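You operate a simulated robot arm through the tools that you are given. There is no shell and no other tool.

Carry out the task below with a simulated robot arm. There is one attempt and no reset: what you move stays moved.

## Task
Charge the yellow battery till it reads 100 % and put it away.
Fine: the charger is off while the battery goes on and comes off, and at the end; its own slot; tin shut.

The check looks at the end state, three seconds after you hand in, the way a careful person would. Anything else that was tipped, shoved, dropped, spilled or broken makes it a failure.

## Robot
A 7-joint arm with a two-finger parallel gripper, fixed in place. Base frame: the origin is at the foot of the arm, x ahead of it, y to its left, z up; the work surface is at about z = 0.88. Units: m, degrees, N and s.
Its first joint turns from -149.0 to 149.0 degrees. Payload 3.43 kg.
The TCP is the grasp point between the finger pads, 0.03 m short of the fingertips. In the tool frame z runs along the fingers and y along their closing line. Largest opening 0.094 m; finger width 0.028, thickness 0.01; the body of the gripper, 0.05 by 0.096 m, starts 0.055 m behind the TCP.
Orientation is told as [roll, pitch, yaw] about the base's x, y, z axes, in that order, counted from this pose: with the fingers straight down and closing along the base's y, the tool's x points along the base's -x, its y along +y and its z along -z.

## Interface
- The arm moves only by the tool apply_moves. Its argument "increments" is a list of rows, each a list of 3 entries, a list of its own where there are three numbers: the shift along the base's x, y, z in units of 150 mm (1.0 is 150 mm), then the turn, a rotation vector about the base's x, y, z in units of 90 degrees (1.0 is 90 degrees), then the closure, from 0 (fully open) to 1 (shut). In form: [[[dx, dy, dz], [wx, wy, wz], grip], ...]. A call has 1 to 20 rows; each row is the pose to reach, as a shift and turn from the pose commanded when the call began. A call with a number of a shift or a turn outside -1 to 1 is refused whole. Each row takes 0.2 s and may step no farther than 0.05 m and 8.6 degrees from the row before; otherwise, or with a gripper value out of range, the whole call is refused. Where a pose cannot be reached the arm comes as near as it can. A force on the tool above 40 N (or 10 N above the force at the start of the call, whichever is more), or a blocked arm, ends the call early, and 0.2 s more pass. The fingers move at their own pace (about 0.045 m/s each) and stop on an object; they squeeze with about 28 N. The grip force told is the motor's: it shows also when the fingers shut on nothing. Time passes only in rows, and 0.2 s behind the last, so rows that repeat a pose let the fingers close. The reply holds the time, the measured pose of the TCP, the force on the tool along the base axes, the opening and the grip force, in the units named above and with some noise, with the torque about the TCP (base axes, N m) and any sound that the robot's microphone picked up.
- Cameras (640 x 400 px; columns grow to the right, rows downward): "scene" is fixed at [0.049, -0.6502, 1.5013]; the picture's right is [-0.22, -0.98, 0.00], its down [-0.59, 0.13, -0.80] and it looks along [0.78, -0.17, -0.60] (base axes); focal length 312 px, centre (320, 200). "wrist" rides on the gripper at [0.076, 0.014, -0.102] in the tool frame; the picture's right is [-0.18, 0.98, 0.00], its down [-0.75, -0.14, -0.64] and it looks along [-0.63, -0.12, 0.77] (tool axes); focal length 243 px, centre (320, 200). There is no depth. A picture from a camera that has moved, and an enlarged one, comes with that camera's place and axes in the base frame and with its lens.
- grab_frame(camera): a new picture of that camera. The clock stands still meanwhile.
- close_up(camera, box): a new picture of the part [left, top, right, bottom] of that camera's present view, enlarged. The clock stands still meanwhile.
- job_done(): hands the job in; it is judged then, once.

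Nothing tells you positions but the pictures and the camera data. Unless the task says otherwise, let go and move clear before handing in.

The tools are called after "Call:" as a command line: name --argument value ..., lists and objects as JSON in quotes. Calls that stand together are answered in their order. apply_moves: Moves the arm, as the interface text tells. Its arguments: {"type":"object","properties":{"increments":{"type":"array","items":{"type":"array"}}},"required":["increments"]} The other tools are called the same way: grab_frame (camera) takes a picture; close_up (camera, box) takes an enlarged picture of a part of a camera's view; job_done () hands the job in.

At the start:

```text
time: 0.0
position: [0.6425, -0.7507, 1.1815]
ee_rot: [0.0, -0.1, -0.1]
force: [0.2, -0.7, -0.1]
moment: [-0.03, 0.01, -0.02]
grip_width: 0.0939
grasp_force: 0.0
```

scene: 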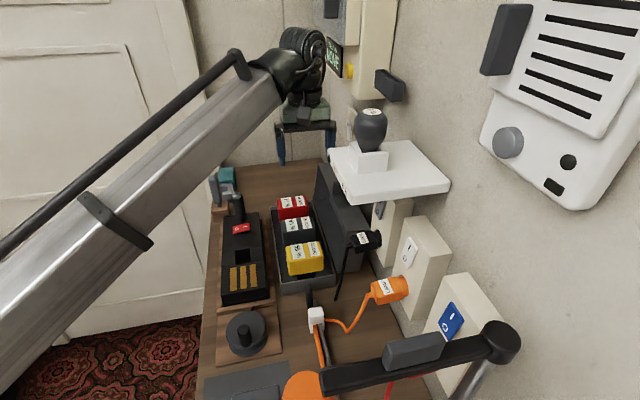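
wrist: 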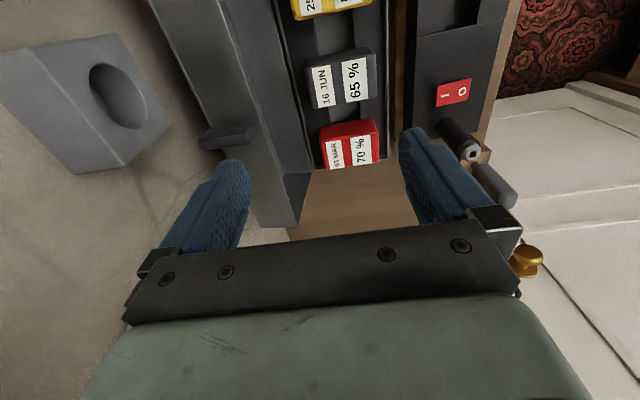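

I see a tin with three batteries (red, grey, yellow), a charger with a red switch and a big hinged lid on the tin. I'll look closer before moving.

Call:
close_up --camera "scene" --box '[200, 150, 360, 310]'

Call:
close_up --camera "scene" --box '[260, 210, 460, 400]'

Call:
close_up --camera "scene" --box '[300, 0, 460, 220]'

Call:
close_up --camera "wrist" --box '[180, 0, 520, 210]'

```text
2.50 times, centred on (280, 230) of scene
camera zoom: at [0.049, -0.6502, 1.5013], right [-0.22, -0.98, 0.0], down [-0.59, 0.13, -0.8], along [0.78, -0.17, -0.6], focal length 780 px, centre (420, 125)
```

zoom: 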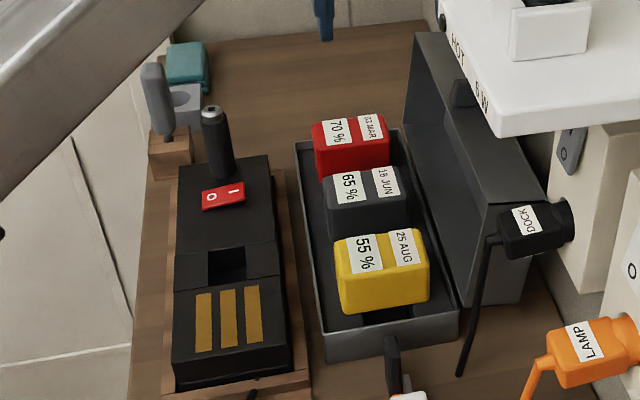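

```text
2.11 times, centred on (360, 305) of scene
camera zoom: at [0.049, -0.6502, 1.5013], right [-0.22, -0.98, 0.0], down [-0.59, 0.13, -0.8], along [0.78, -0.17, -0.6], focal length 657 px, centre (236, -21)
```

zoom: 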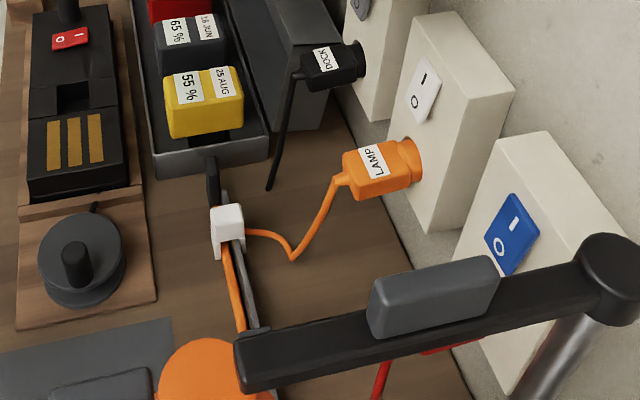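

```text
1.82 times, centred on (380, 110) of scene
camera zoom: at [0.049, -0.6502, 1.5013], right [-0.22, -0.98, 0.0], down [-0.59, 0.13, -0.8], along [0.78, -0.17, -0.6], focal length 568 px, centre (211, 364)
```

zoom: 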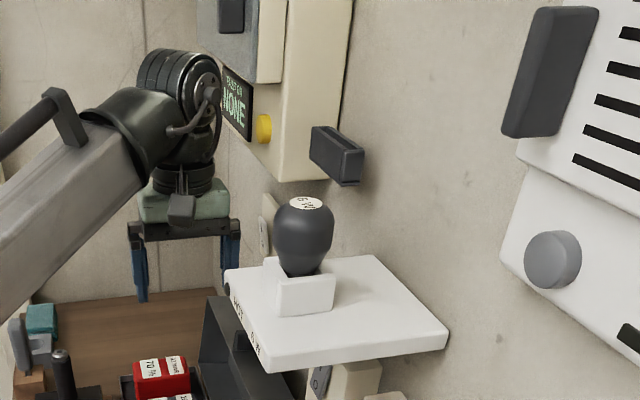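

```text
1.88 times, centred on (350, 105) of wrist
camera zoom: at [0.5664, -0.737, 1.2836], right [0.18, 0.98, 0.0], down [0.75, -0.14, 0.64], along [0.63, -0.12, -0.77], focal length 457 px, centre (264, 379)
```

zoom: 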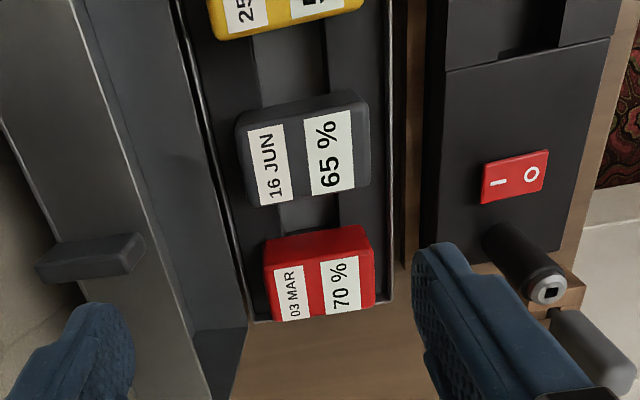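

The dock's display and wall switches matter, so I'm looking closer at each of these before touching anything.

Call:
close_up --camera "scene" --box '[310, 0, 420, 110]'

Call:
close_up --camera "scene" --box '[320, 120, 460, 260]'

Call:
close_up --camera "scene" --box '[200, 160, 280, 240]'

Call:
close_up --camera "scene" --box '[200, 230, 290, 330]'

Call:
close_up --camera "scene" --box '[200, 290, 360, 400]'

Call:
close_up --camera "scene" --box '[380, 200, 540, 400]'

Call:
close_up --camera "scene" --box '[460, 0, 640, 220]'

```text
3.64 times, centred on (365, 55) of scene
camera zoom: at [0.049, -0.6502, 1.5013], right [-0.22, -0.98, 0.0], down [-0.59, 0.13, -0.8], along [0.78, -0.17, -0.6], focal length 1135 px, centre (156, 727)
```

zoom: 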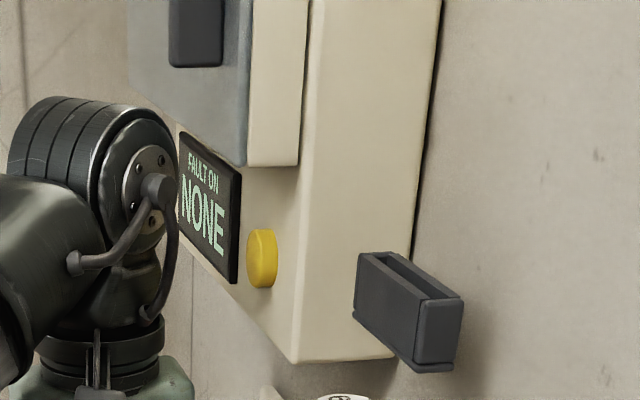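

```text
2.86 times, centred on (390, 190) of scene
camera zoom: at [0.049, -0.6502, 1.5013], right [-0.22, -0.98, 0.0], down [-0.59, 0.13, -0.8], along [0.78, -0.17, -0.6], focal length 892 px, centre (120, 229)
```

zoom: 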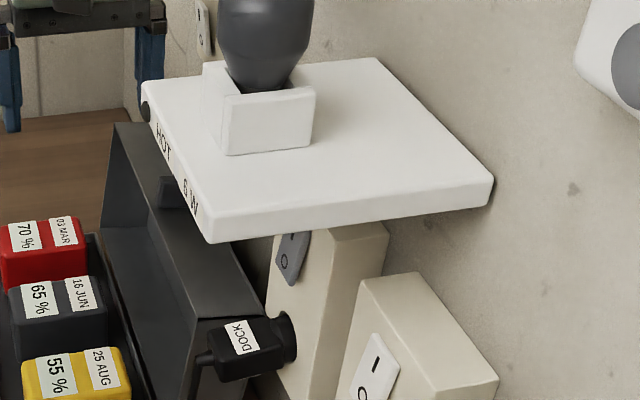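

```text
5.00 times, centred on (240, 200) of scene
camera zoom: at [0.049, -0.6502, 1.5013], right [-0.22, -0.98, 0.0], down [-0.59, 0.13, -0.8], along [0.78, -0.17, -0.6], focal length 1560 px, centre (720, 200)
```

zoom: 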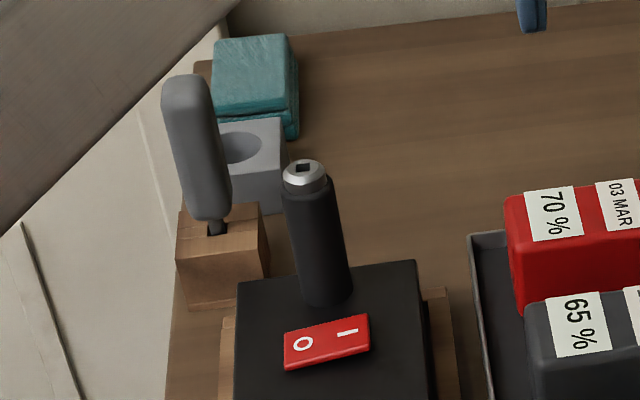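

```text
4.00 times, centred on (245, 280) of scene
camera zoom: at [0.049, -0.6502, 1.5013], right [-0.22, -0.98, 0.0], down [-0.59, 0.13, -0.8], along [0.78, -0.17, -0.6], focal length 1248 px, centre (620, -120)
```

zoom: 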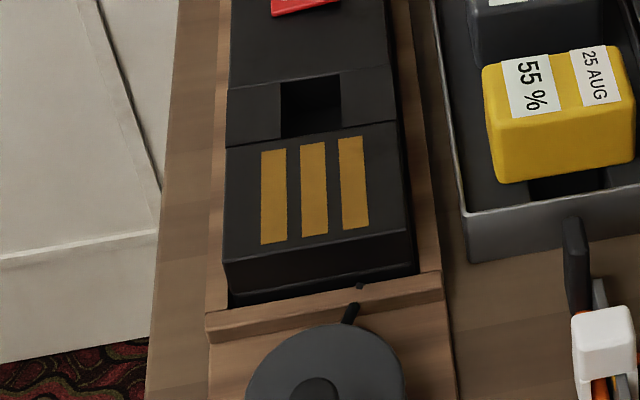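

```text
3.64 times, centred on (280, 345) of scene
camera zoom: at [0.049, -0.6502, 1.5013], right [-0.22, -0.98, 0.0], down [-0.59, 0.13, -0.8], along [0.78, -0.17, -0.6], focal length 1135 px, centre (466, -327)
```

zoom: 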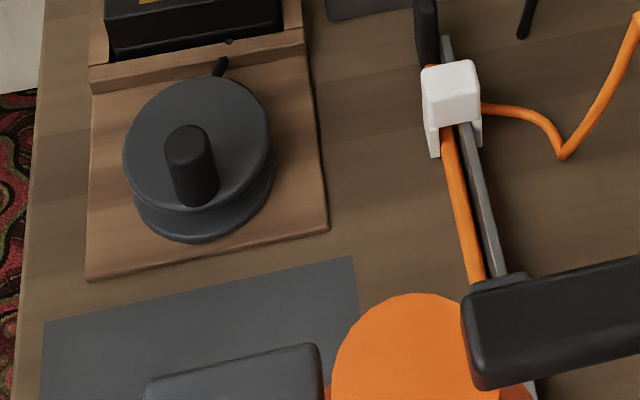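

```text
2.00 times, centred on (460, 300) of scene
camera zoom: at [0.049, -0.6502, 1.5013], right [-0.22, -0.98, 0.0], down [-0.59, 0.13, -0.8], along [0.78, -0.17, -0.6], focal length 624 px, centre (40, 0)
```

zoom: 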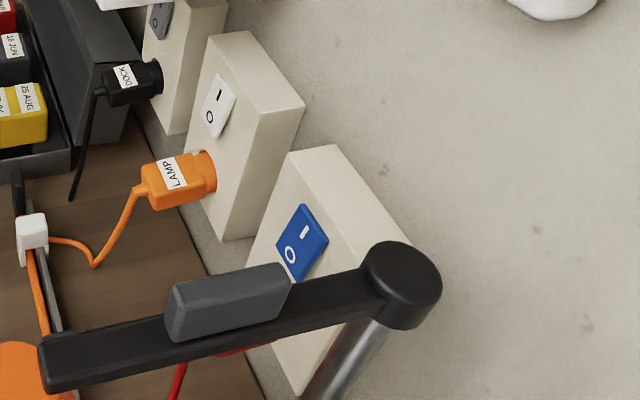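

```text
1.82 times, centred on (550, 110) of scene
camera zoom: at [0.049, -0.6502, 1.5013], right [-0.22, -0.98, 0.0], down [-0.59, 0.13, -0.8], along [0.78, -0.17, -0.6], focal length 568 px, centre (-98, 364)
```

zoom: 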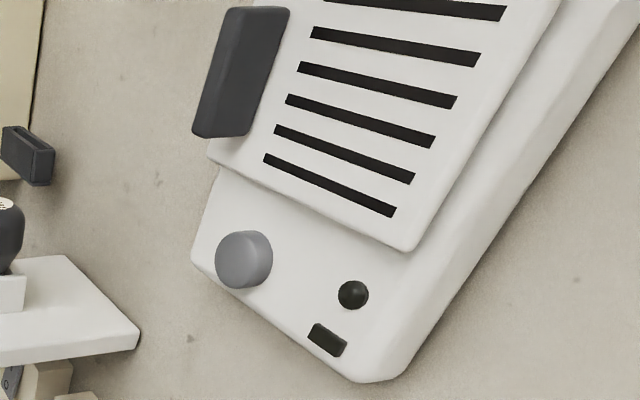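

The lid stands open on the wall side of the tin, and the dock has bare contacts at the near end and its red rocker at the far end. I'm moving the wrist camera over the dock to look straight at it.

Call:
apply_moves --increments '[[[0, 0.3, 0], [0, 0, 0], 0], [[-0.2, 0.55, 0], [0, 0, 0], 0], [[-0.45, 0.75, 0], [0, 0, 0], 0], [[-0.7, 0.9, 0], [0, 0, 0], 0], [[-0.9, 0.95, 0], [0, 0, 0], 0]]'

Call:
grab_frame --camera "wrist"

Call:
grab_frame --camera "scene"

```text
time: 1.2
position: [0.5108, -0.6115, 1.1719]
ee_rot: [-0.8, -0.5, 0.2]
force: [-0.6, -0.4, -0.1]
moment: [0.02, 0.0, 0.02]
grip_width: 0.0941
grasp_force: 0.0
out of reach, approached as far as the arm can: row 5
```

```text
taken
camera wrist: at [0.433, -0.5972, 1.2729], right [0.18, 0.98, -0.01], down [0.75, -0.13, 0.65], along [0.64, -0.13, -0.76], focal length 243 px, centre (320, 200)
```

wrist: 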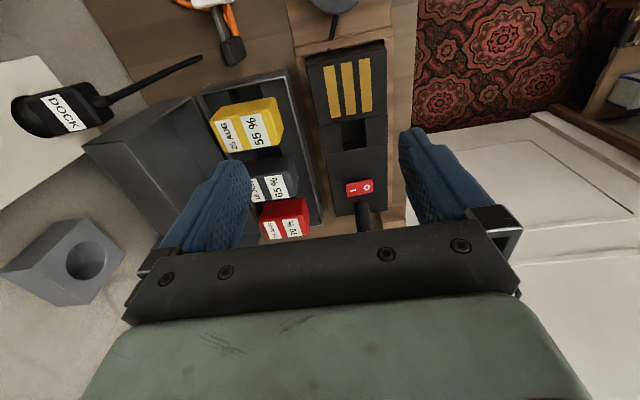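

```text
taken
```

scene: 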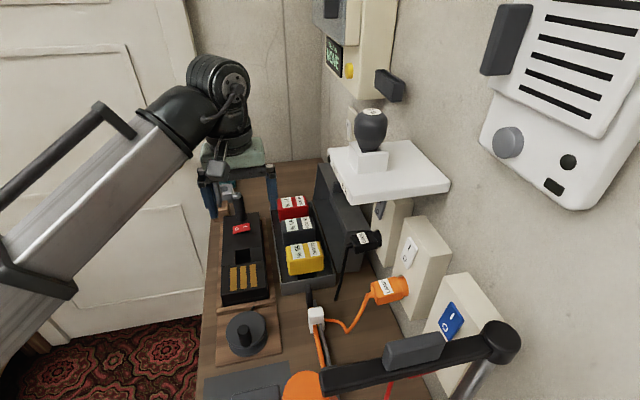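

From here I see the dock's contacts and rocker. I'm taking enlarged views for rocker tilt, contact layout and slots.

Call:
close_up --camera "wrist" --box '[190, 20, 420, 240]'

Call:
close_up --camera "wrist" --box '[310, 140, 400, 230]'

Call:
close_up --camera "wrist" --box '[0, 0, 200, 200]'

Call:
close_up --camera "scene" --box '[310, 30, 420, 150]'

Call:
close_up --camera "scene" --box '[270, 180, 350, 300]'

```text
1.82 times, centred on (305, 130) of wrist
camera zoom: at [0.433, -0.5972, 1.2729], right [0.18, 0.98, -0.01], down [0.75, -0.13, 0.65], along [0.64, -0.13, -0.76], focal length 441 px, centre (347, 327)
```

zoom: 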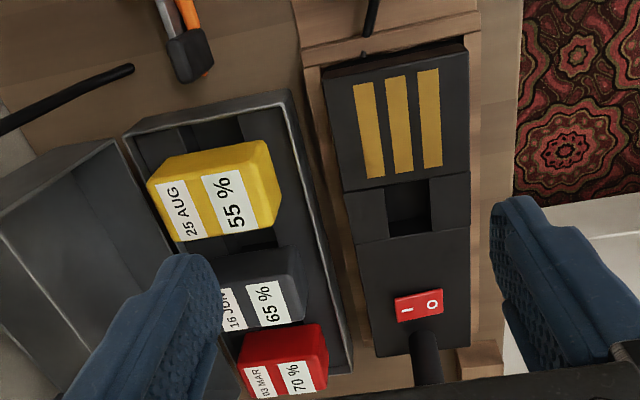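

```text
4.44 times, centred on (355, 185) of wrist
camera zoom: at [0.433, -0.5972, 1.2729], right [0.18, 0.98, -0.01], down [0.75, -0.13, 0.65], along [0.64, -0.13, -0.76], focal length 1078 px, centre (164, 267)
```

zoom: 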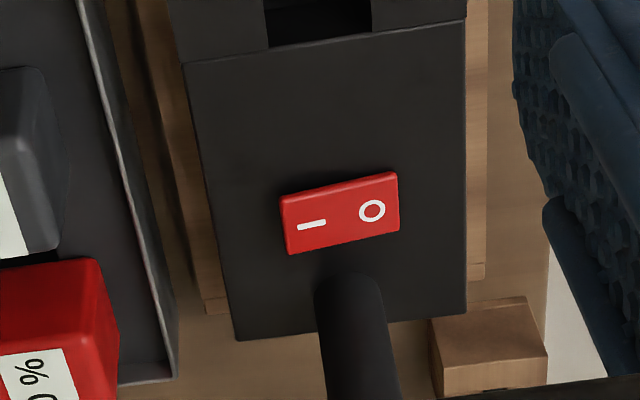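

```text
2.00 times, centred on (100, 100) of wrist
camera zoom: at [0.433, -0.5972, 1.2729], right [0.18, 0.98, -0.01], down [0.75, -0.13, 0.65], along [0.64, -0.13, -0.76], focal length 485 px, centre (760, 400)
```

zoom: 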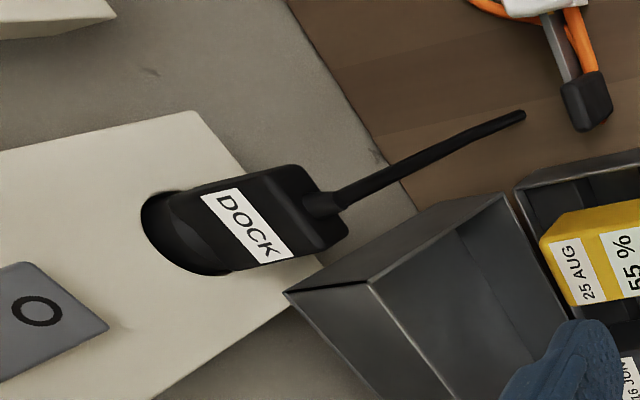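

```text
3.33 times, centred on (365, 90) of scene
camera zoom: at [0.049, -0.6502, 1.5013], right [-0.22, -0.98, 0.0], down [-0.59, 0.13, -0.8], along [0.78, -0.17, -0.6], focal length 1040 px, centre (170, 567)
```

zoom: 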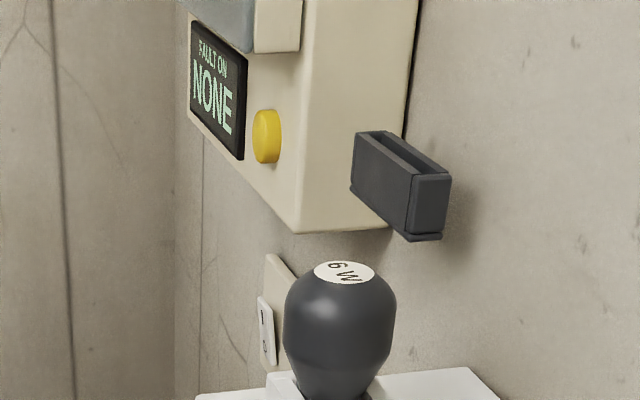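

```text
3.33 times, centred on (310, 240) of scene
camera zoom: at [0.049, -0.6502, 1.5013], right [-0.22, -0.98, 0.0], down [-0.59, 0.13, -0.8], along [0.78, -0.17, -0.6], focal length 1040 px, centre (353, 67)
```

zoom: 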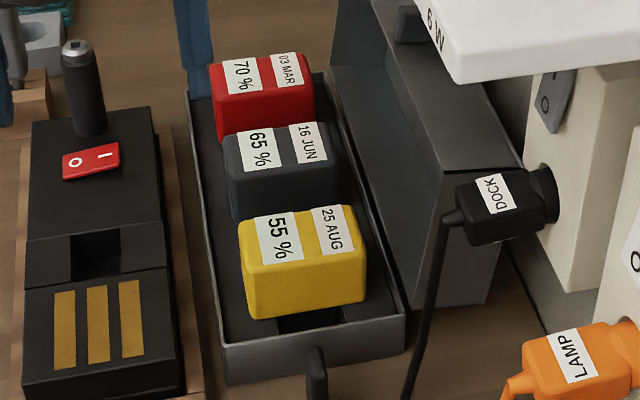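

The rocker looks pressed on its O side, so it should be off. I'm turning the gripper −90° about vertical so the fingers close along the battery's narrow side and the camera faces the wall, lid and sockets.

Call:
apply_moves --increments '[[[0.1, 0, -0.1], [0, 0, -0.09], 0], [[0.2, 0, -0.2], [0, 0, -0.18], 0], [[0.35, 0.02, -0.33], [0, 0, -0.27], 0], [[0.35, 0.05, -0.33], [0, 0, -0.36], 0], [[0.35, 0.05, -0.33], [0, 0, -0.45], 0], [[0.35, 0.05, -0.33], [0, 0, -0.54], 0], [[0.35, 0.05, -0.33], [0, 0, -0.63], 0], [[0.35, 0.05, -0.33], [0, 0, -0.72], 0], [[0.35, 0.05, -0.33], [0, 0, -0.81], 0], [[0.35, 0.05, -0.33], [0, 0, -0.9], 0], [[0.35, 0.05, -0.33], [0, 0, -0.95], 0], [[0.35, 0.05, -0.33], [0, 0, -1.0], 0], [[0.35, 0.05, -0.33], [0, 0, -1.0], 0]]'

Call:
grab_frame --camera "wrist"

Call:
grab_frame --camera "scene"

```text
time: 4.0
position: [0.5629, -0.6046, 1.1218]
ee_rot: [0.1, -0.1, -90.0]
force: [-0.3, -0.4, -0.3]
moment: [-0.01, 0.02, 0.02]
grip_width: 0.0938
grasp_force: 0.0
```

```text
taken
camera wrist: at [0.5774, -0.5292, 1.2242], right [0.98, -0.18, 0.0], down [-0.14, -0.75, 0.64], along [-0.12, -0.63, -0.77], focal length 243 px, centre (320, 200)
```

wrist: 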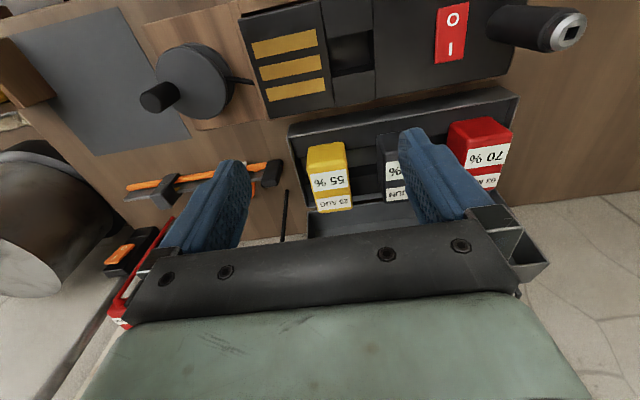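

```text
taken
```

scene: 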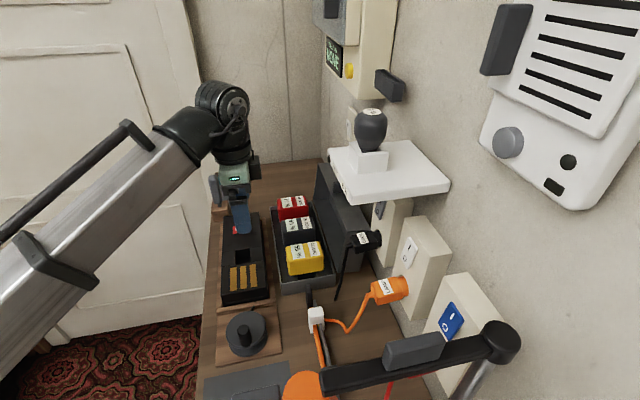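

The batteries stand side by side in the tin, narrow side along x, with wide gaps between them. I'm enlarging this to measure dimensions.

Call:
close_up --camera "wrist" --box '[230, 60, 430, 230]'

Call:
close_up --camera "wrist" --box '[220, 0, 420, 120]'

Call:
close_up --camera "wrist" --box '[400, 0, 600, 120]'

Call:
close_up --camera "wrist" --box '[90, 120, 300, 330]'

```text
2.35 times, centred on (330, 145) of wrist
camera zoom: at [0.5774, -0.5292, 1.2242], right [0.98, -0.18, 0.0], down [-0.14, -0.75, 0.64], along [-0.12, -0.63, -0.77], focal length 571 px, centre (296, 329)
```

zoom: 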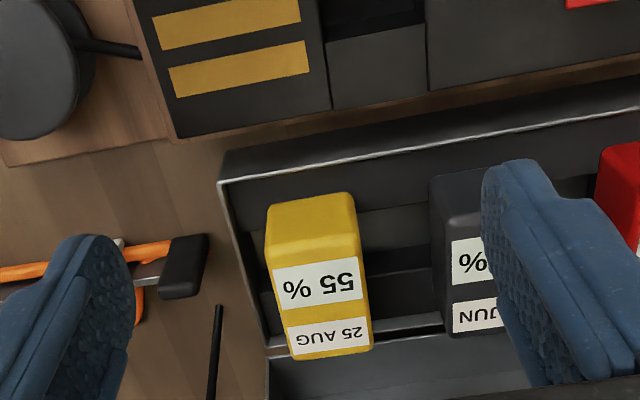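

```text
3.20 times, centred on (320, 60) of wrist
camera zoom: at [0.5774, -0.5292, 1.2242], right [0.98, -0.18, 0.0], down [-0.14, -0.75, 0.64], along [-0.12, -0.63, -0.77], focal length 776 px, centre (320, 648)
```

zoom: 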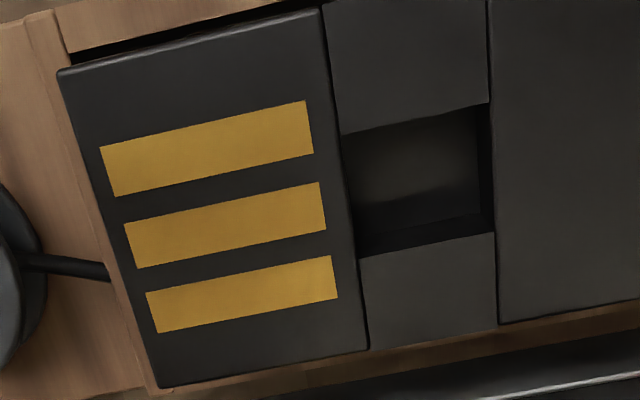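

```text
3.20 times, centred on (500, 60) of wrist
camera zoom: at [0.5774, -0.5292, 1.2242], right [0.98, -0.18, 0.0], down [-0.14, -0.75, 0.64], along [-0.12, -0.63, -0.77], focal length 776 px, centre (-256, 648)
```

zoom: 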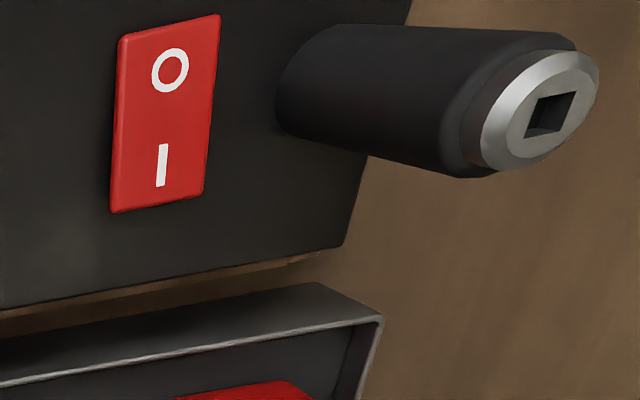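

```text
1.90 times, centred on (195, 225) of wrist
camera zoom: at [0.5774, -0.5292, 1.2242], right [0.98, -0.18, 0.0], down [-0.14, -0.75, 0.64], along [-0.12, -0.63, -0.77], focal length 462 px, centre (558, 152)
```

zoom: 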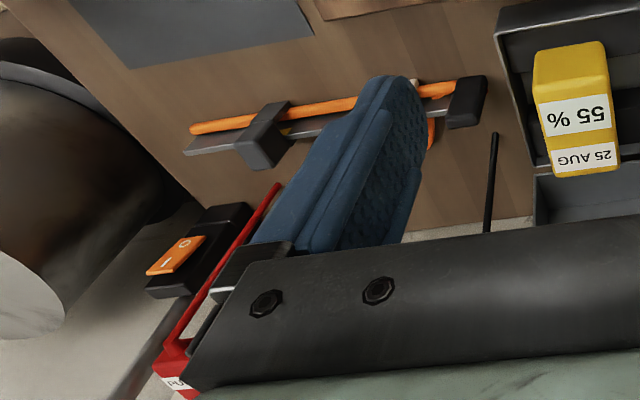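

The yellow battery is about 5 × 7.5 cm, centred near (0.555, −0.726) with its top near z 0.97. The dock's contact plate is centred near (0.536, −0.58) with its top near 0.937. I'm moving to look down onto the dock more directly.

Call:
apply_moves --increments '[[[0.06, 0.2, -0.1], [0, 0, 0], 0], [[0.12, 0.4, -0.2], [0, 0, 0], 0], [[0.18, 0.6, -0.3], [0, 0, 0], 0], [[0.24, 0.7, -0.4], [0, 0, 0], 0], [[0.24, 0.7, -0.4], [0, 0, 0], 0]]'

Call:
grab_frame --camera "wrist"

Call:
close_up --camera "wrist" --box '[200, 50, 440, 250]'

Call:
close_up --camera "wrist" --box '[400, 50, 640, 250]'

```text
time: 5.2
position: [0.5985, -0.4975, 1.061]
ee_rot: [0.1, 0.0, -90.0]
force: [-0.2, -0.2, -0.6]
moment: [0.0, 0.0, -0.02]
grip_width: 0.094
grasp_force: 0.1
```

```text
taken
camera wrist: at [0.6131, -0.4227, 1.163], right [0.98, -0.18, 0.0], down [-0.14, -0.75, 0.64], along [-0.12, -0.63, -0.77], focal length 243 px, centre (320, 200)
```

wrist: 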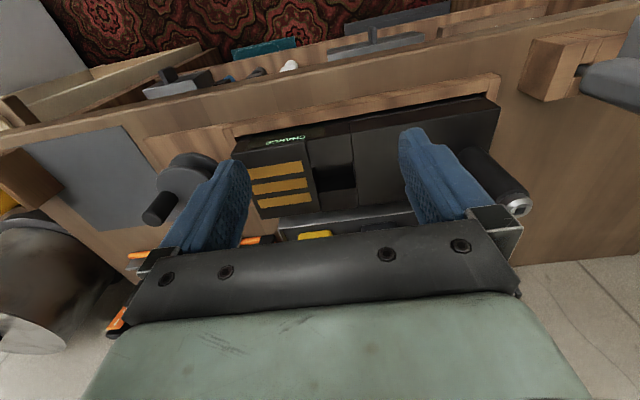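

```text
2.00 times, centred on (320, 150) of wrist
camera zoom: at [0.6131, -0.4227, 1.163], right [0.98, -0.18, 0.0], down [-0.14, -0.75, 0.64], along [-0.12, -0.63, -0.77], focal length 485 px, centre (320, 300)
```

zoom: 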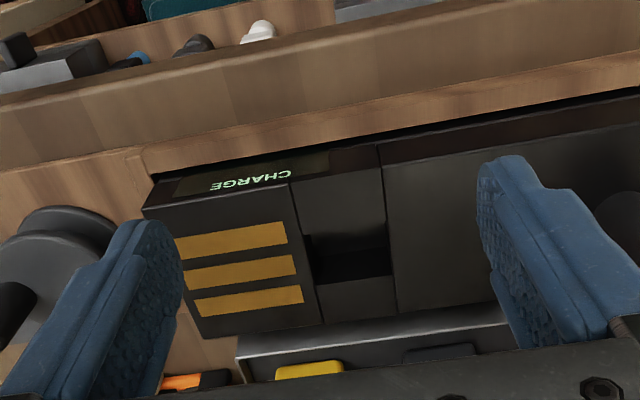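

```text
2.00 times, centred on (520, 150) of wrist
camera zoom: at [0.6131, -0.4227, 1.163], right [0.98, -0.18, 0.0], down [-0.14, -0.75, 0.64], along [-0.12, -0.63, -0.77], focal length 485 px, centre (-80, 300)
```

zoom: 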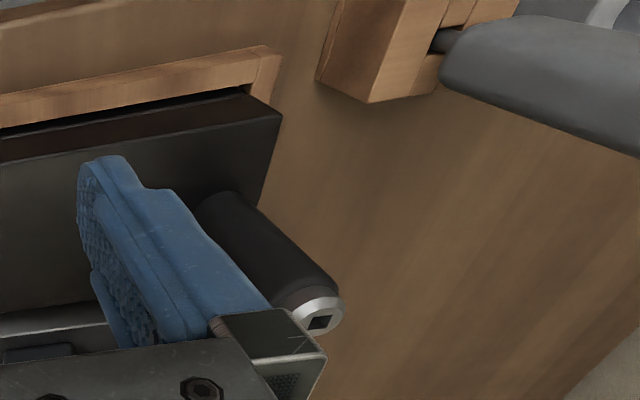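

The dock has a small display on its +y side face, reading "CHARGE". I'm zooming in on it.

Call:
close_up --camera "wrist" --box '[235, 120, 365, 200]'

Call:
close_up --camera "wrist" --box '[200, 0, 460, 120]'

```text
4.92 times, centred on (300, 160) of wrist
camera zoom: at [0.6131, -0.4227, 1.163], right [0.98, -0.18, 0.0], down [-0.14, -0.75, 0.64], along [-0.12, -0.63, -0.77], focal length 1194 px, centre (418, 397)
```

zoom: 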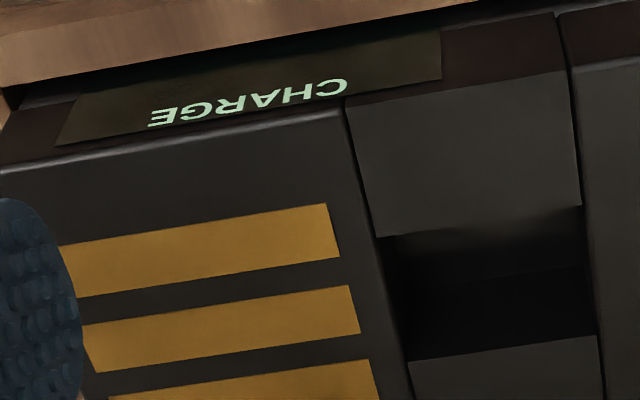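

```text
2.46 times, centred on (330, 60) of wrist
camera zoom: at [0.6131, -0.4227, 1.163], right [0.98, -0.18, 0.0], down [-0.14, -0.75, 0.64], along [-0.12, -0.63, -0.77], focal length 597 px, centre (295, 545)
```

zoom: 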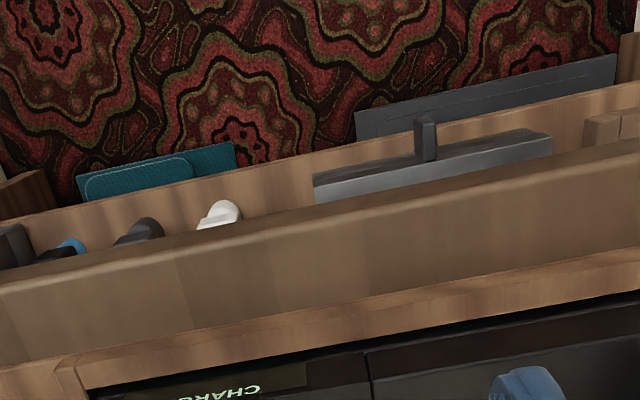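

The middle of the dock has a rectangular pocket, and the tin seems to have similar gaps between slots. I'm going in closer above the yellow battery to see how its slot is shaped.

Call:
apply_moves --increments '[[[-0.03, -0.3, -0.05], [0, 0, 0], 0], [[-0.06, -0.6, -0.1], [0, 0, 0], 0], [[-0.09, -0.9, -0.15], [0, 0, 0], 0], [[-0.1, -1.0, -0.2], [0, 0, 0], 0], [[-0.1, -1.0, -0.2], [0, 0, 0], 0]]'

Call:
grab_frame --camera "wrist"

Call:
close_up --camera "wrist" --box '[220, 60, 440, 260]'

Call:
grab_frame --camera "scene"

```text
time: 6.4
position: [0.584, -0.6481, 1.0321]
ee_rot: [0.0, 0.0, -90.0]
force: [0.4, 0.4, -0.4]
moment: [-0.01, -0.01, 0.04]
grip_width: 0.094
grasp_force: 0.2
```

```text
taken
camera wrist: at [0.5982, -0.5734, 1.1332], right [0.98, -0.18, 0.0], down [-0.14, -0.75, 0.64], along [-0.12, -0.63, -0.77], focal length 243 px, centre (320, 200)
```

wrist: 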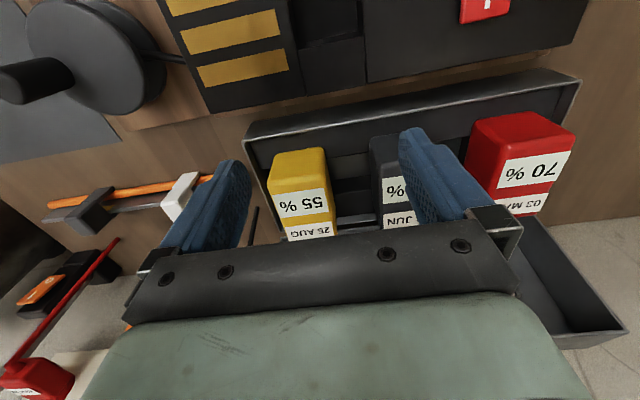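

```text
2.00 times, centred on (330, 160) of wrist
camera zoom: at [0.5982, -0.5734, 1.1332], right [0.98, -0.18, 0.0], down [-0.14, -0.75, 0.64], along [-0.12, -0.63, -0.77], focal length 485 px, centre (300, 280)
```

zoom: 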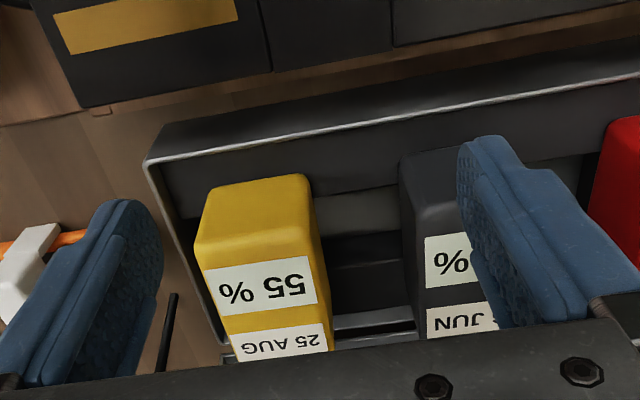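

```text
taken
```

scene: 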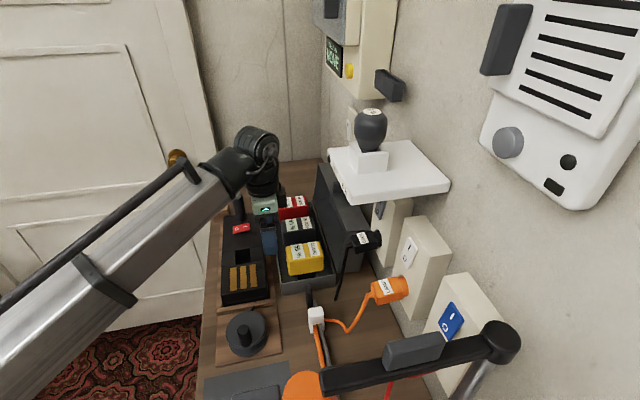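

The tin's slots have spacer blocks with central finger gaps, and the dock's pocket looks like the same sort of finger gap. The battery can therefore go straight across, upright. I'm leaning the hand 20° away from the shelf and lining up above the yellow battery.

Call:
apply_moves --increments '[[[-0.06, -0.17, 0.03], [-0.074, 0, 0], 0.2], [[-0.12, -0.34, 0.03], [-0.148, 0, 0], 0.2], [[-0.183, -0.518, 0.03], [-0.222, 0, 0], 0.2], [[-0.183, -0.518, 0.03], [-0.222, 0, 0], 0.2], [[-0.183, -0.518, 0.03], [-0.222, 0, 0], 0.2]]'

Call:
grab_frame --camera "wrist"

Call:
grab_frame --camera "scene"

Call:
close_up --camera "scene" --box '[230, 150, 390, 310]'

```text
time: 7.6
position: [0.5559, -0.7275, 1.0354]
ee_rot: [-0.1, -19.9, -90.0]
force: [0.6, 0.4, 0.2]
moment: [0.01, -0.04, -0.01]
grip_width: 0.075
grasp_force: 0.1
```

```text
taken
camera wrist: at [0.5709, -0.6216, 1.1053], right [0.98, -0.17, 0.06], down [-0.14, -0.49, 0.86], along [-0.12, -0.86, -0.5], focal length 243 px, centre (320, 200)
```

wrist: 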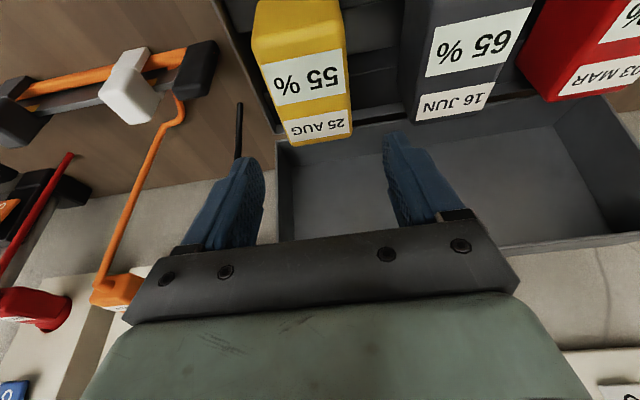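

```text
taken
```

scene: 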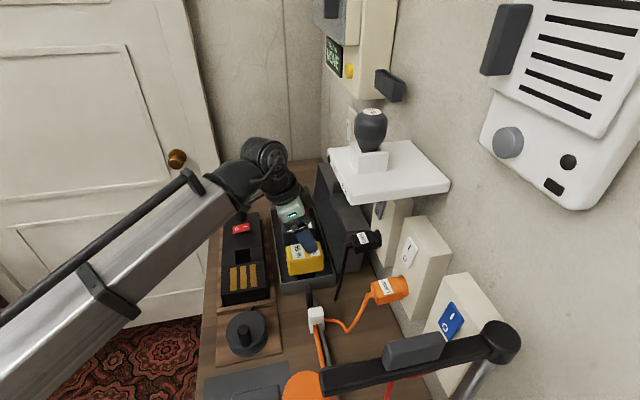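

```text
2.50 times, centred on (310, 230) of scene
camera zoom: at [0.049, -0.6502, 1.5013], right [-0.22, -0.98, 0.0], down [-0.59, 0.13, -0.8], along [0.78, -0.17, -0.6], focal length 780 px, centre (345, 125)
```

zoom: 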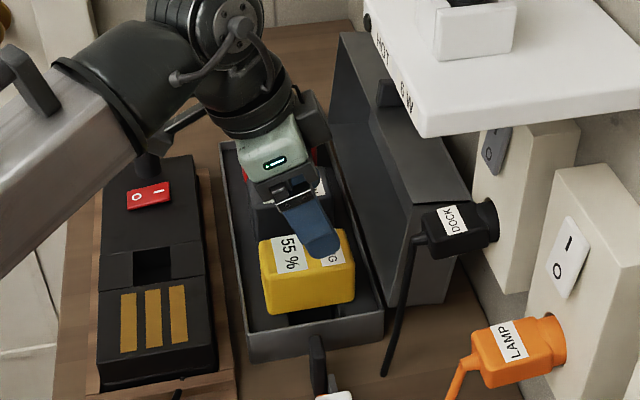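

The gripper is centred over the yellow battery with spare room on both sides. I'm descending with the fingertips kept above the tin rim, then closing.

Call:
apply_moves --increments '[[[0, 0, -0.17], [0, 0, 0], 0.2], [[0, 0, -0.34], [0, 0, 0], 0.2], [[0, 0, -0.5], [0, 0, 0], 0.2], [[0, 0, -0.5], [0, 0, 0], 0.2]]'

Call:
close_up --camera "scene" --box '[250, 190, 370, 310]'

Call:
grab_frame --camera "wrist"

```text
time: 8.6
position: [0.5573, -0.7273, 0.9608]
ee_rot: [0.0, -20.0, -90.0]
force: [0.1, 0.4, 0.1]
moment: [0.0, -0.04, -0.01]
grip_width: 0.0751
grasp_force: 0.1
```

```text
3.33 times, centred on (310, 250) of scene
camera zoom: at [0.049, -0.6502, 1.5013], right [-0.22, -0.98, 0.0], down [-0.59, 0.13, -0.8], along [0.78, -0.17, -0.6], focal length 1040 px, centre (353, 33)
```

zoom: 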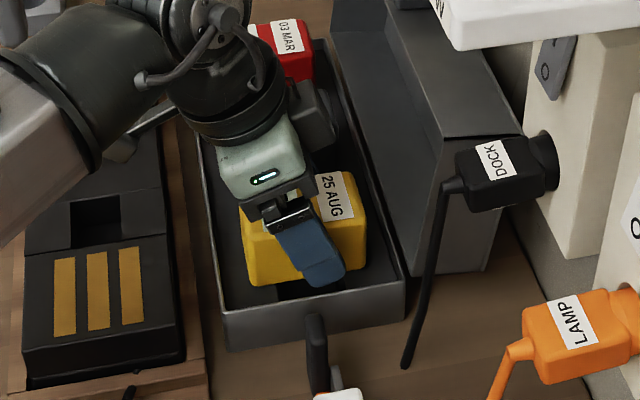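

```text
taken
camera wrist: at [0.5714, -0.6206, 1.0305], right [0.98, -0.17, 0.06], down [-0.14, -0.49, 0.86], along [-0.12, -0.86, -0.5], focal length 243 px, centre (320, 200)
```

wrist: 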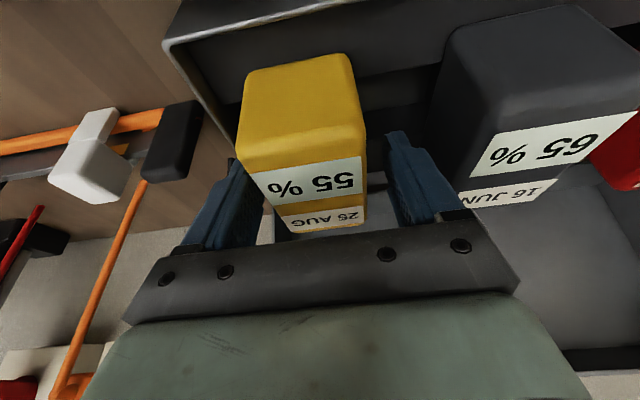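

The fingers straddle the battery cleanly. Closing now, then checking the grip.

Call:
apply_moves --increments '[[[0, 0, 0], [0, 0, 0], 1], [[0, 0, 0], [0, 0, 0], 1], [[0, 0, 0], [0, 0, 0], 1], [[0, 0, 0], [0, 0, 0], 1]]'

Call:
grab_frame --camera "wrist"

```text
time: 9.6
position: [0.5569, -0.7262, 0.9615]
ee_rot: [0.0, -19.9, -90.0]
force: [-2.1, -0.8, 0.5]
moment: [-0.05, -0.01, -0.02]
grip_width: 0.0563
grasp_force: 28.0
```

```text
taken
camera wrist: at [0.5713, -0.6206, 1.0308], right [0.98, -0.17, 0.06], down [-0.14, -0.49, 0.86], along [-0.12, -0.85, -0.51], focal length 243 px, centre (320, 200)
```

wrist: 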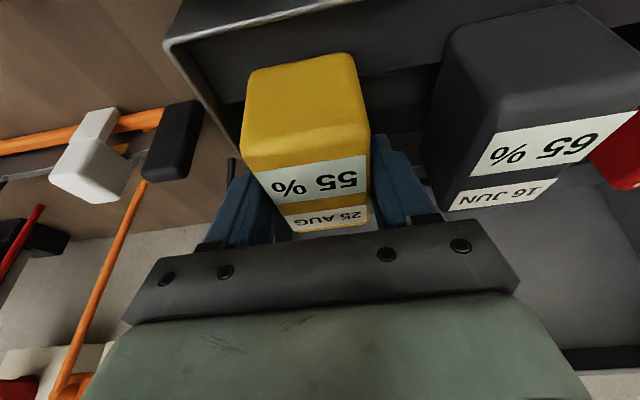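

The grip reads 28 N at 56 mm width on the battery. I'm lifting it straight up out of its slot, and this slot pose (0.557, −0.727, 0.961) is where it has to return.

Call:
apply_moves --increments '[[[0, 0, 0.1], [0, 0, 0], 1], [[0, 0, 0.25], [0, 0, 0], 1], [[0, 0, 0.45], [0, 0, 0], 1], [[0, 0, 0.65], [0, 0, 0], 1], [[0, 0, 0.65], [0, 0, 0], 1]]'

Call:
grab_frame --camera "wrist"

Call:
close_up --camera "scene" --box '[230, 150, 390, 310]'

```text
time: 10.8
position: [0.5562, -0.7272, 1.058]
ee_rot: [0.1, -19.8, -89.9]
force: [0.1, -0.2, -3.3]
moment: [0.0, -0.04, -0.02]
grip_width: 0.0564
grasp_force: 27.7
```

```text
taken
camera wrist: at [0.5711, -0.6209, 1.1283], right [0.98, -0.17, 0.06], down [-0.14, -0.49, 0.86], along [-0.12, -0.85, -0.51], focal length 243 px, centre (320, 200)
```

wrist: 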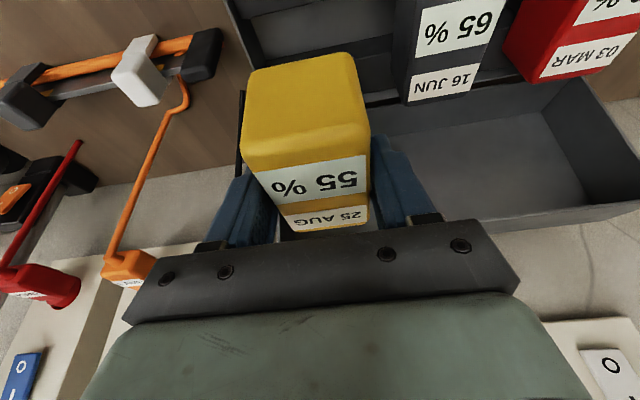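

```text
2.50 times, centred on (310, 230) of scene
camera zoom: at [0.049, -0.6502, 1.5013], right [-0.22, -0.98, 0.0], down [-0.59, 0.13, -0.8], along [0.78, -0.17, -0.6], focal length 780 px, centre (345, 125)
```

zoom: 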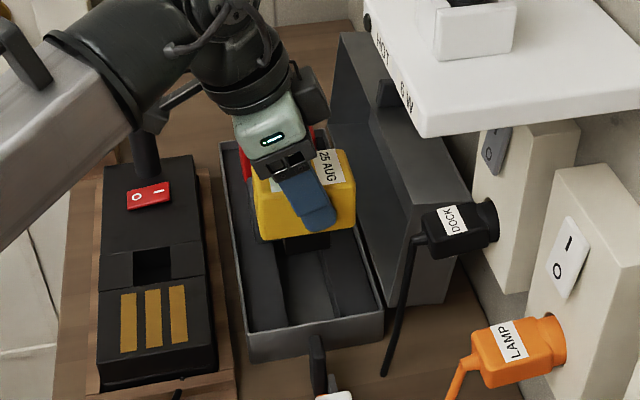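

It's up, about 3 N of load, and something dark sticks out from under it. I'm zooming in on the underside and the emptied slot.

Call:
close_up --camera "scene" --box '[280, 190, 350, 260]'

Call:
close_up --camera "scene" --box '[280, 230, 350, 300]'

Call:
close_up --camera "wrist" --box '[220, 30, 420, 240]'

```text
5.71 times, centred on (315, 225) of scene
camera zoom: at [0.049, -0.6502, 1.5013], right [-0.22, -0.98, 0.0], down [-0.59, 0.13, -0.8], along [0.78, -0.17, -0.6], focal length 1784 px, centre (349, 57)
```

zoom: 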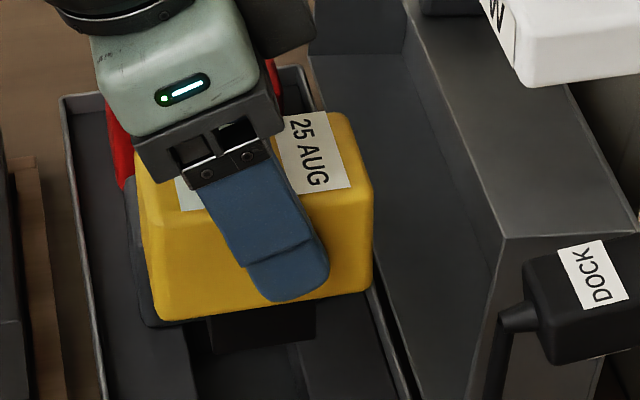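

```text
5.71 times, centred on (315, 265) of scene
camera zoom: at [0.049, -0.6502, 1.5013], right [-0.22, -0.98, 0.0], down [-0.59, 0.13, -0.8], along [0.78, -0.17, -0.6], focal length 1784 px, centre (349, -171)
```

zoom: 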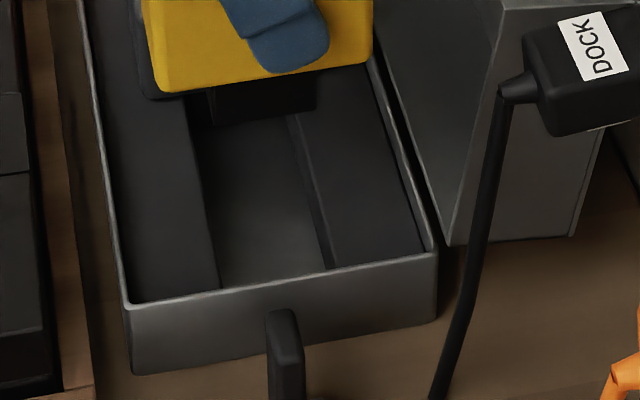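

```text
1.90 times, centred on (320, 135) of wrist
camera zoom: at [0.5711, -0.6209, 1.1283], right [0.98, -0.17, 0.06], down [-0.14, -0.49, 0.86], along [-0.12, -0.85, -0.51], focal length 462 px, centre (320, 324)
```

zoom: 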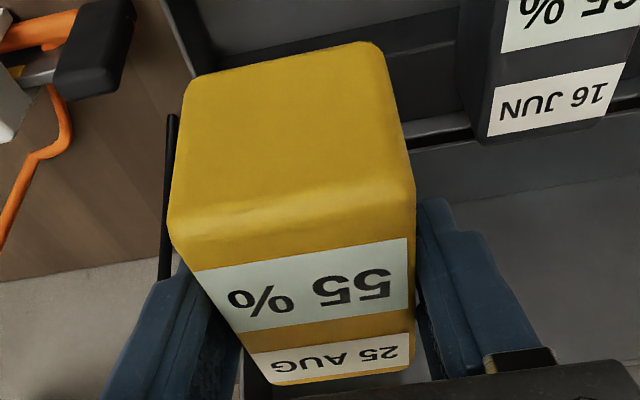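

The battery has a dark foot under it that ran in the tin's central channel. I need to know how that foot fits the dock, so I'm examining the dock closely.

Call:
close_up --camera "scene" --box '[215, 230, 275, 310]'

Call:
close_up --camera "scene" --box '[225, 210, 275, 260]'

Call:
close_up --camera "scene" --box '[295, 215, 335, 255]'

```text
5.00 times, centred on (245, 270) of scene
camera zoom: at [0.049, -0.6502, 1.5013], right [-0.22, -0.98, 0.0], down [-0.59, 0.13, -0.8], along [0.78, -0.17, -0.6], focal length 1560 px, centre (695, -150)
```

zoom: 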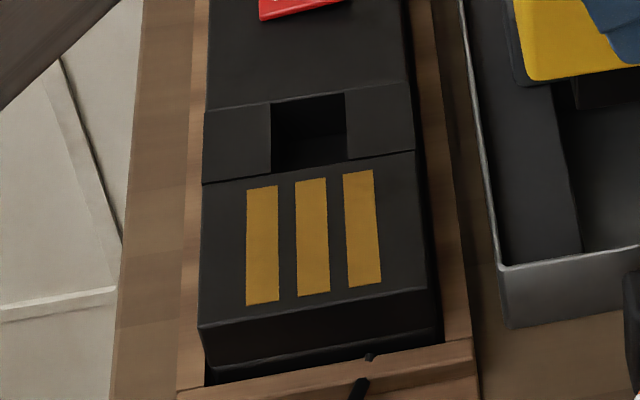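

```text
8.00 times, centred on (250, 235) of scene
camera zoom: at [0.049, -0.6502, 1.5013], right [-0.22, -0.98, 0.0], down [-0.59, 0.13, -0.8], along [0.78, -0.17, -0.6], focal length 2497 px, centre (880, -80)
```

zoom: 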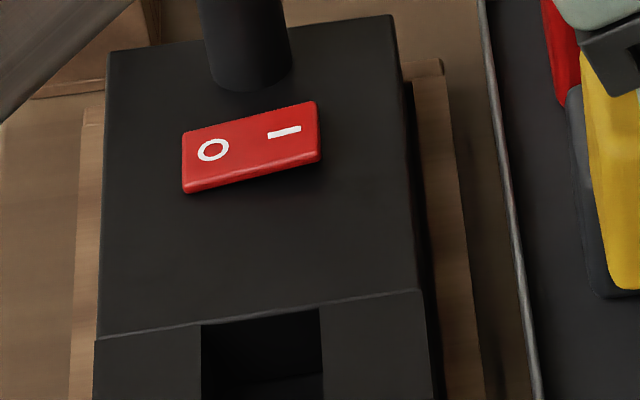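

```text
10.00 times, centred on (315, 235) of scene
camera zoom: at [0.049, -0.6502, 1.5013], right [-0.22, -0.98, 0.0], down [-0.59, 0.13, -0.8], along [0.78, -0.17, -0.6], focal length 3121 px, centre (370, -150)
```

zoom: 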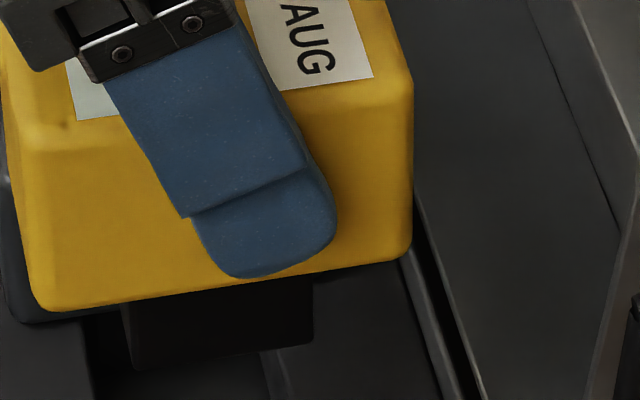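

The foot is about 40 mm wide across y, while the dock pocket is about 46 × 36 mm. I'm carrying the battery to open space and tilting it so the scene camera can see its underside before I decide how it docks.

Call:
apply_moves --increments '[[[0, 0.2, 0.15], [0, 0, 0], 1], [[0, 0.4, 0.3], [0, 0, 0], 1], [[0, 0.65, 0.4], [0, 0.0, 0], 1], [[0, 0.85, 0.4], [0, 0.09, 0], 1], [[0, 0.85, 0.4], [0, 0.18, 0], 1], [[0, 0.85, 0.4], [0, 0.27, 0], 1], [[0, 0.85, 0.4], [0, 0.27, 0], 1]]'

Call:
close_up --camera "scene" --box '[190, 100, 350, 260]'

Call:
grab_frame --camera "wrist"

```text
time: 12.4
position: [0.5567, -0.6001, 1.1179]
ee_rot: [-25.8, -18.1, -81.5]
force: [0.1, -0.1, -3.1]
moment: [0.0, -0.05, -0.02]
grip_width: 0.0565
grasp_force: 27.8
```

```text
2.50 times, centred on (270, 180) of scene
camera zoom: at [0.049, -0.6502, 1.5013], right [-0.22, -0.98, 0.0], down [-0.59, 0.13, -0.8], along [0.78, -0.17, -0.6], focal length 780 px, centre (445, 250)
```

zoom: 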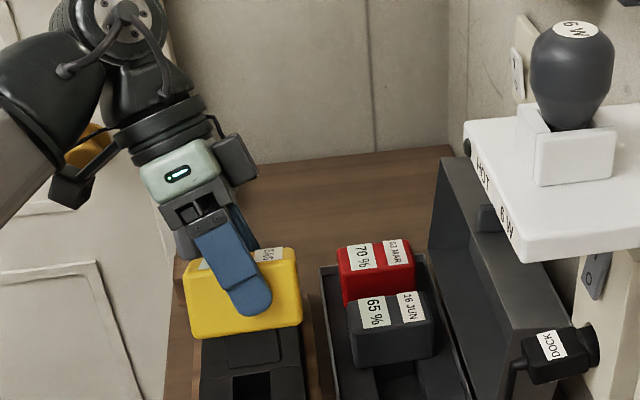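

```text
taken
camera wrist: at [0.5987, -0.4933, 1.1761], right [0.92, -0.17, -0.35], down [0.23, -0.49, 0.84], along [-0.32, -0.85, -0.41], focal length 243 px, centre (320, 200)
```

wrist: 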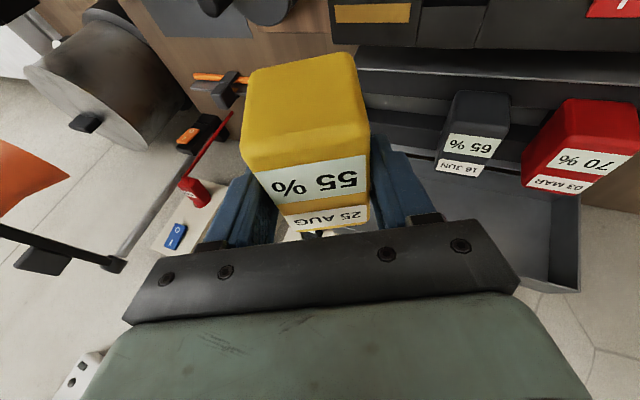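

The tilt is going smoothly and the foot is coming into view. I'm continuing the tilt in place.

Call:
apply_moves --increments '[[[0, 0, 0], [0, 0.09, 0], 1], [[0, 0, 0], [0, 0.18, 0], 1], [[0, 0, 0], [0, 0.27, 0], 1], [[0, 0, 0], [0, 0.36, 0], 1], [[0, 0, 0], [0, 0.36, 0], 1]]'

Call:
close_up --camera "scene" --box '[190, 100, 350, 260]'

Call:
close_up --camera "scene" --box '[220, 150, 290, 220]'

```text
time: 13.6
position: [0.5346, -0.634, 1.0977]
ee_rot: [-58.2, -12.5, -70.1]
force: [-0.1, -0.2, -2.4]
moment: [-0.02, -0.06, 0.02]
grip_width: 0.0564
grasp_force: 28.2
out of reach, approached as far as the arm can: row 2, 3, 4, 5
```

```text
2.50 times, centred on (270, 180) of scene
camera zoom: at [0.049, -0.6502, 1.5013], right [-0.22, -0.98, 0.0], down [-0.59, 0.13, -0.8], along [0.78, -0.17, -0.6], focal length 780 px, centre (445, 250)
```

zoom: 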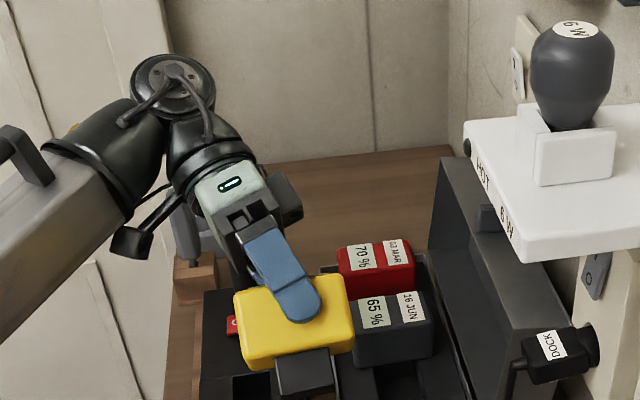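

```text
5.71 times, centred on (255, 185) of scene
camera zoom: at [0.049, -0.6502, 1.5013], right [-0.22, -0.98, 0.0], down [-0.59, 0.13, -0.8], along [0.78, -0.17, -0.6], focal length 1784 px, centre (691, 286)
```

zoom: 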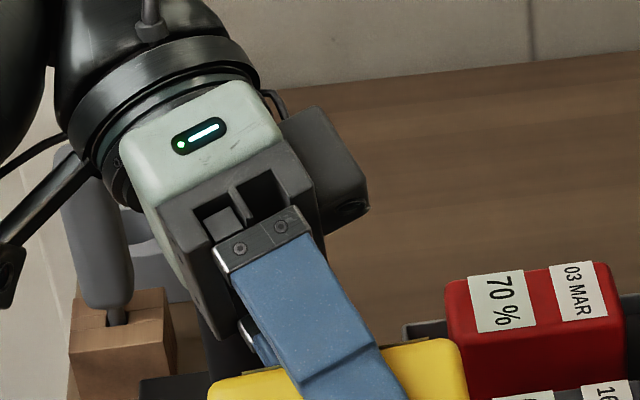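

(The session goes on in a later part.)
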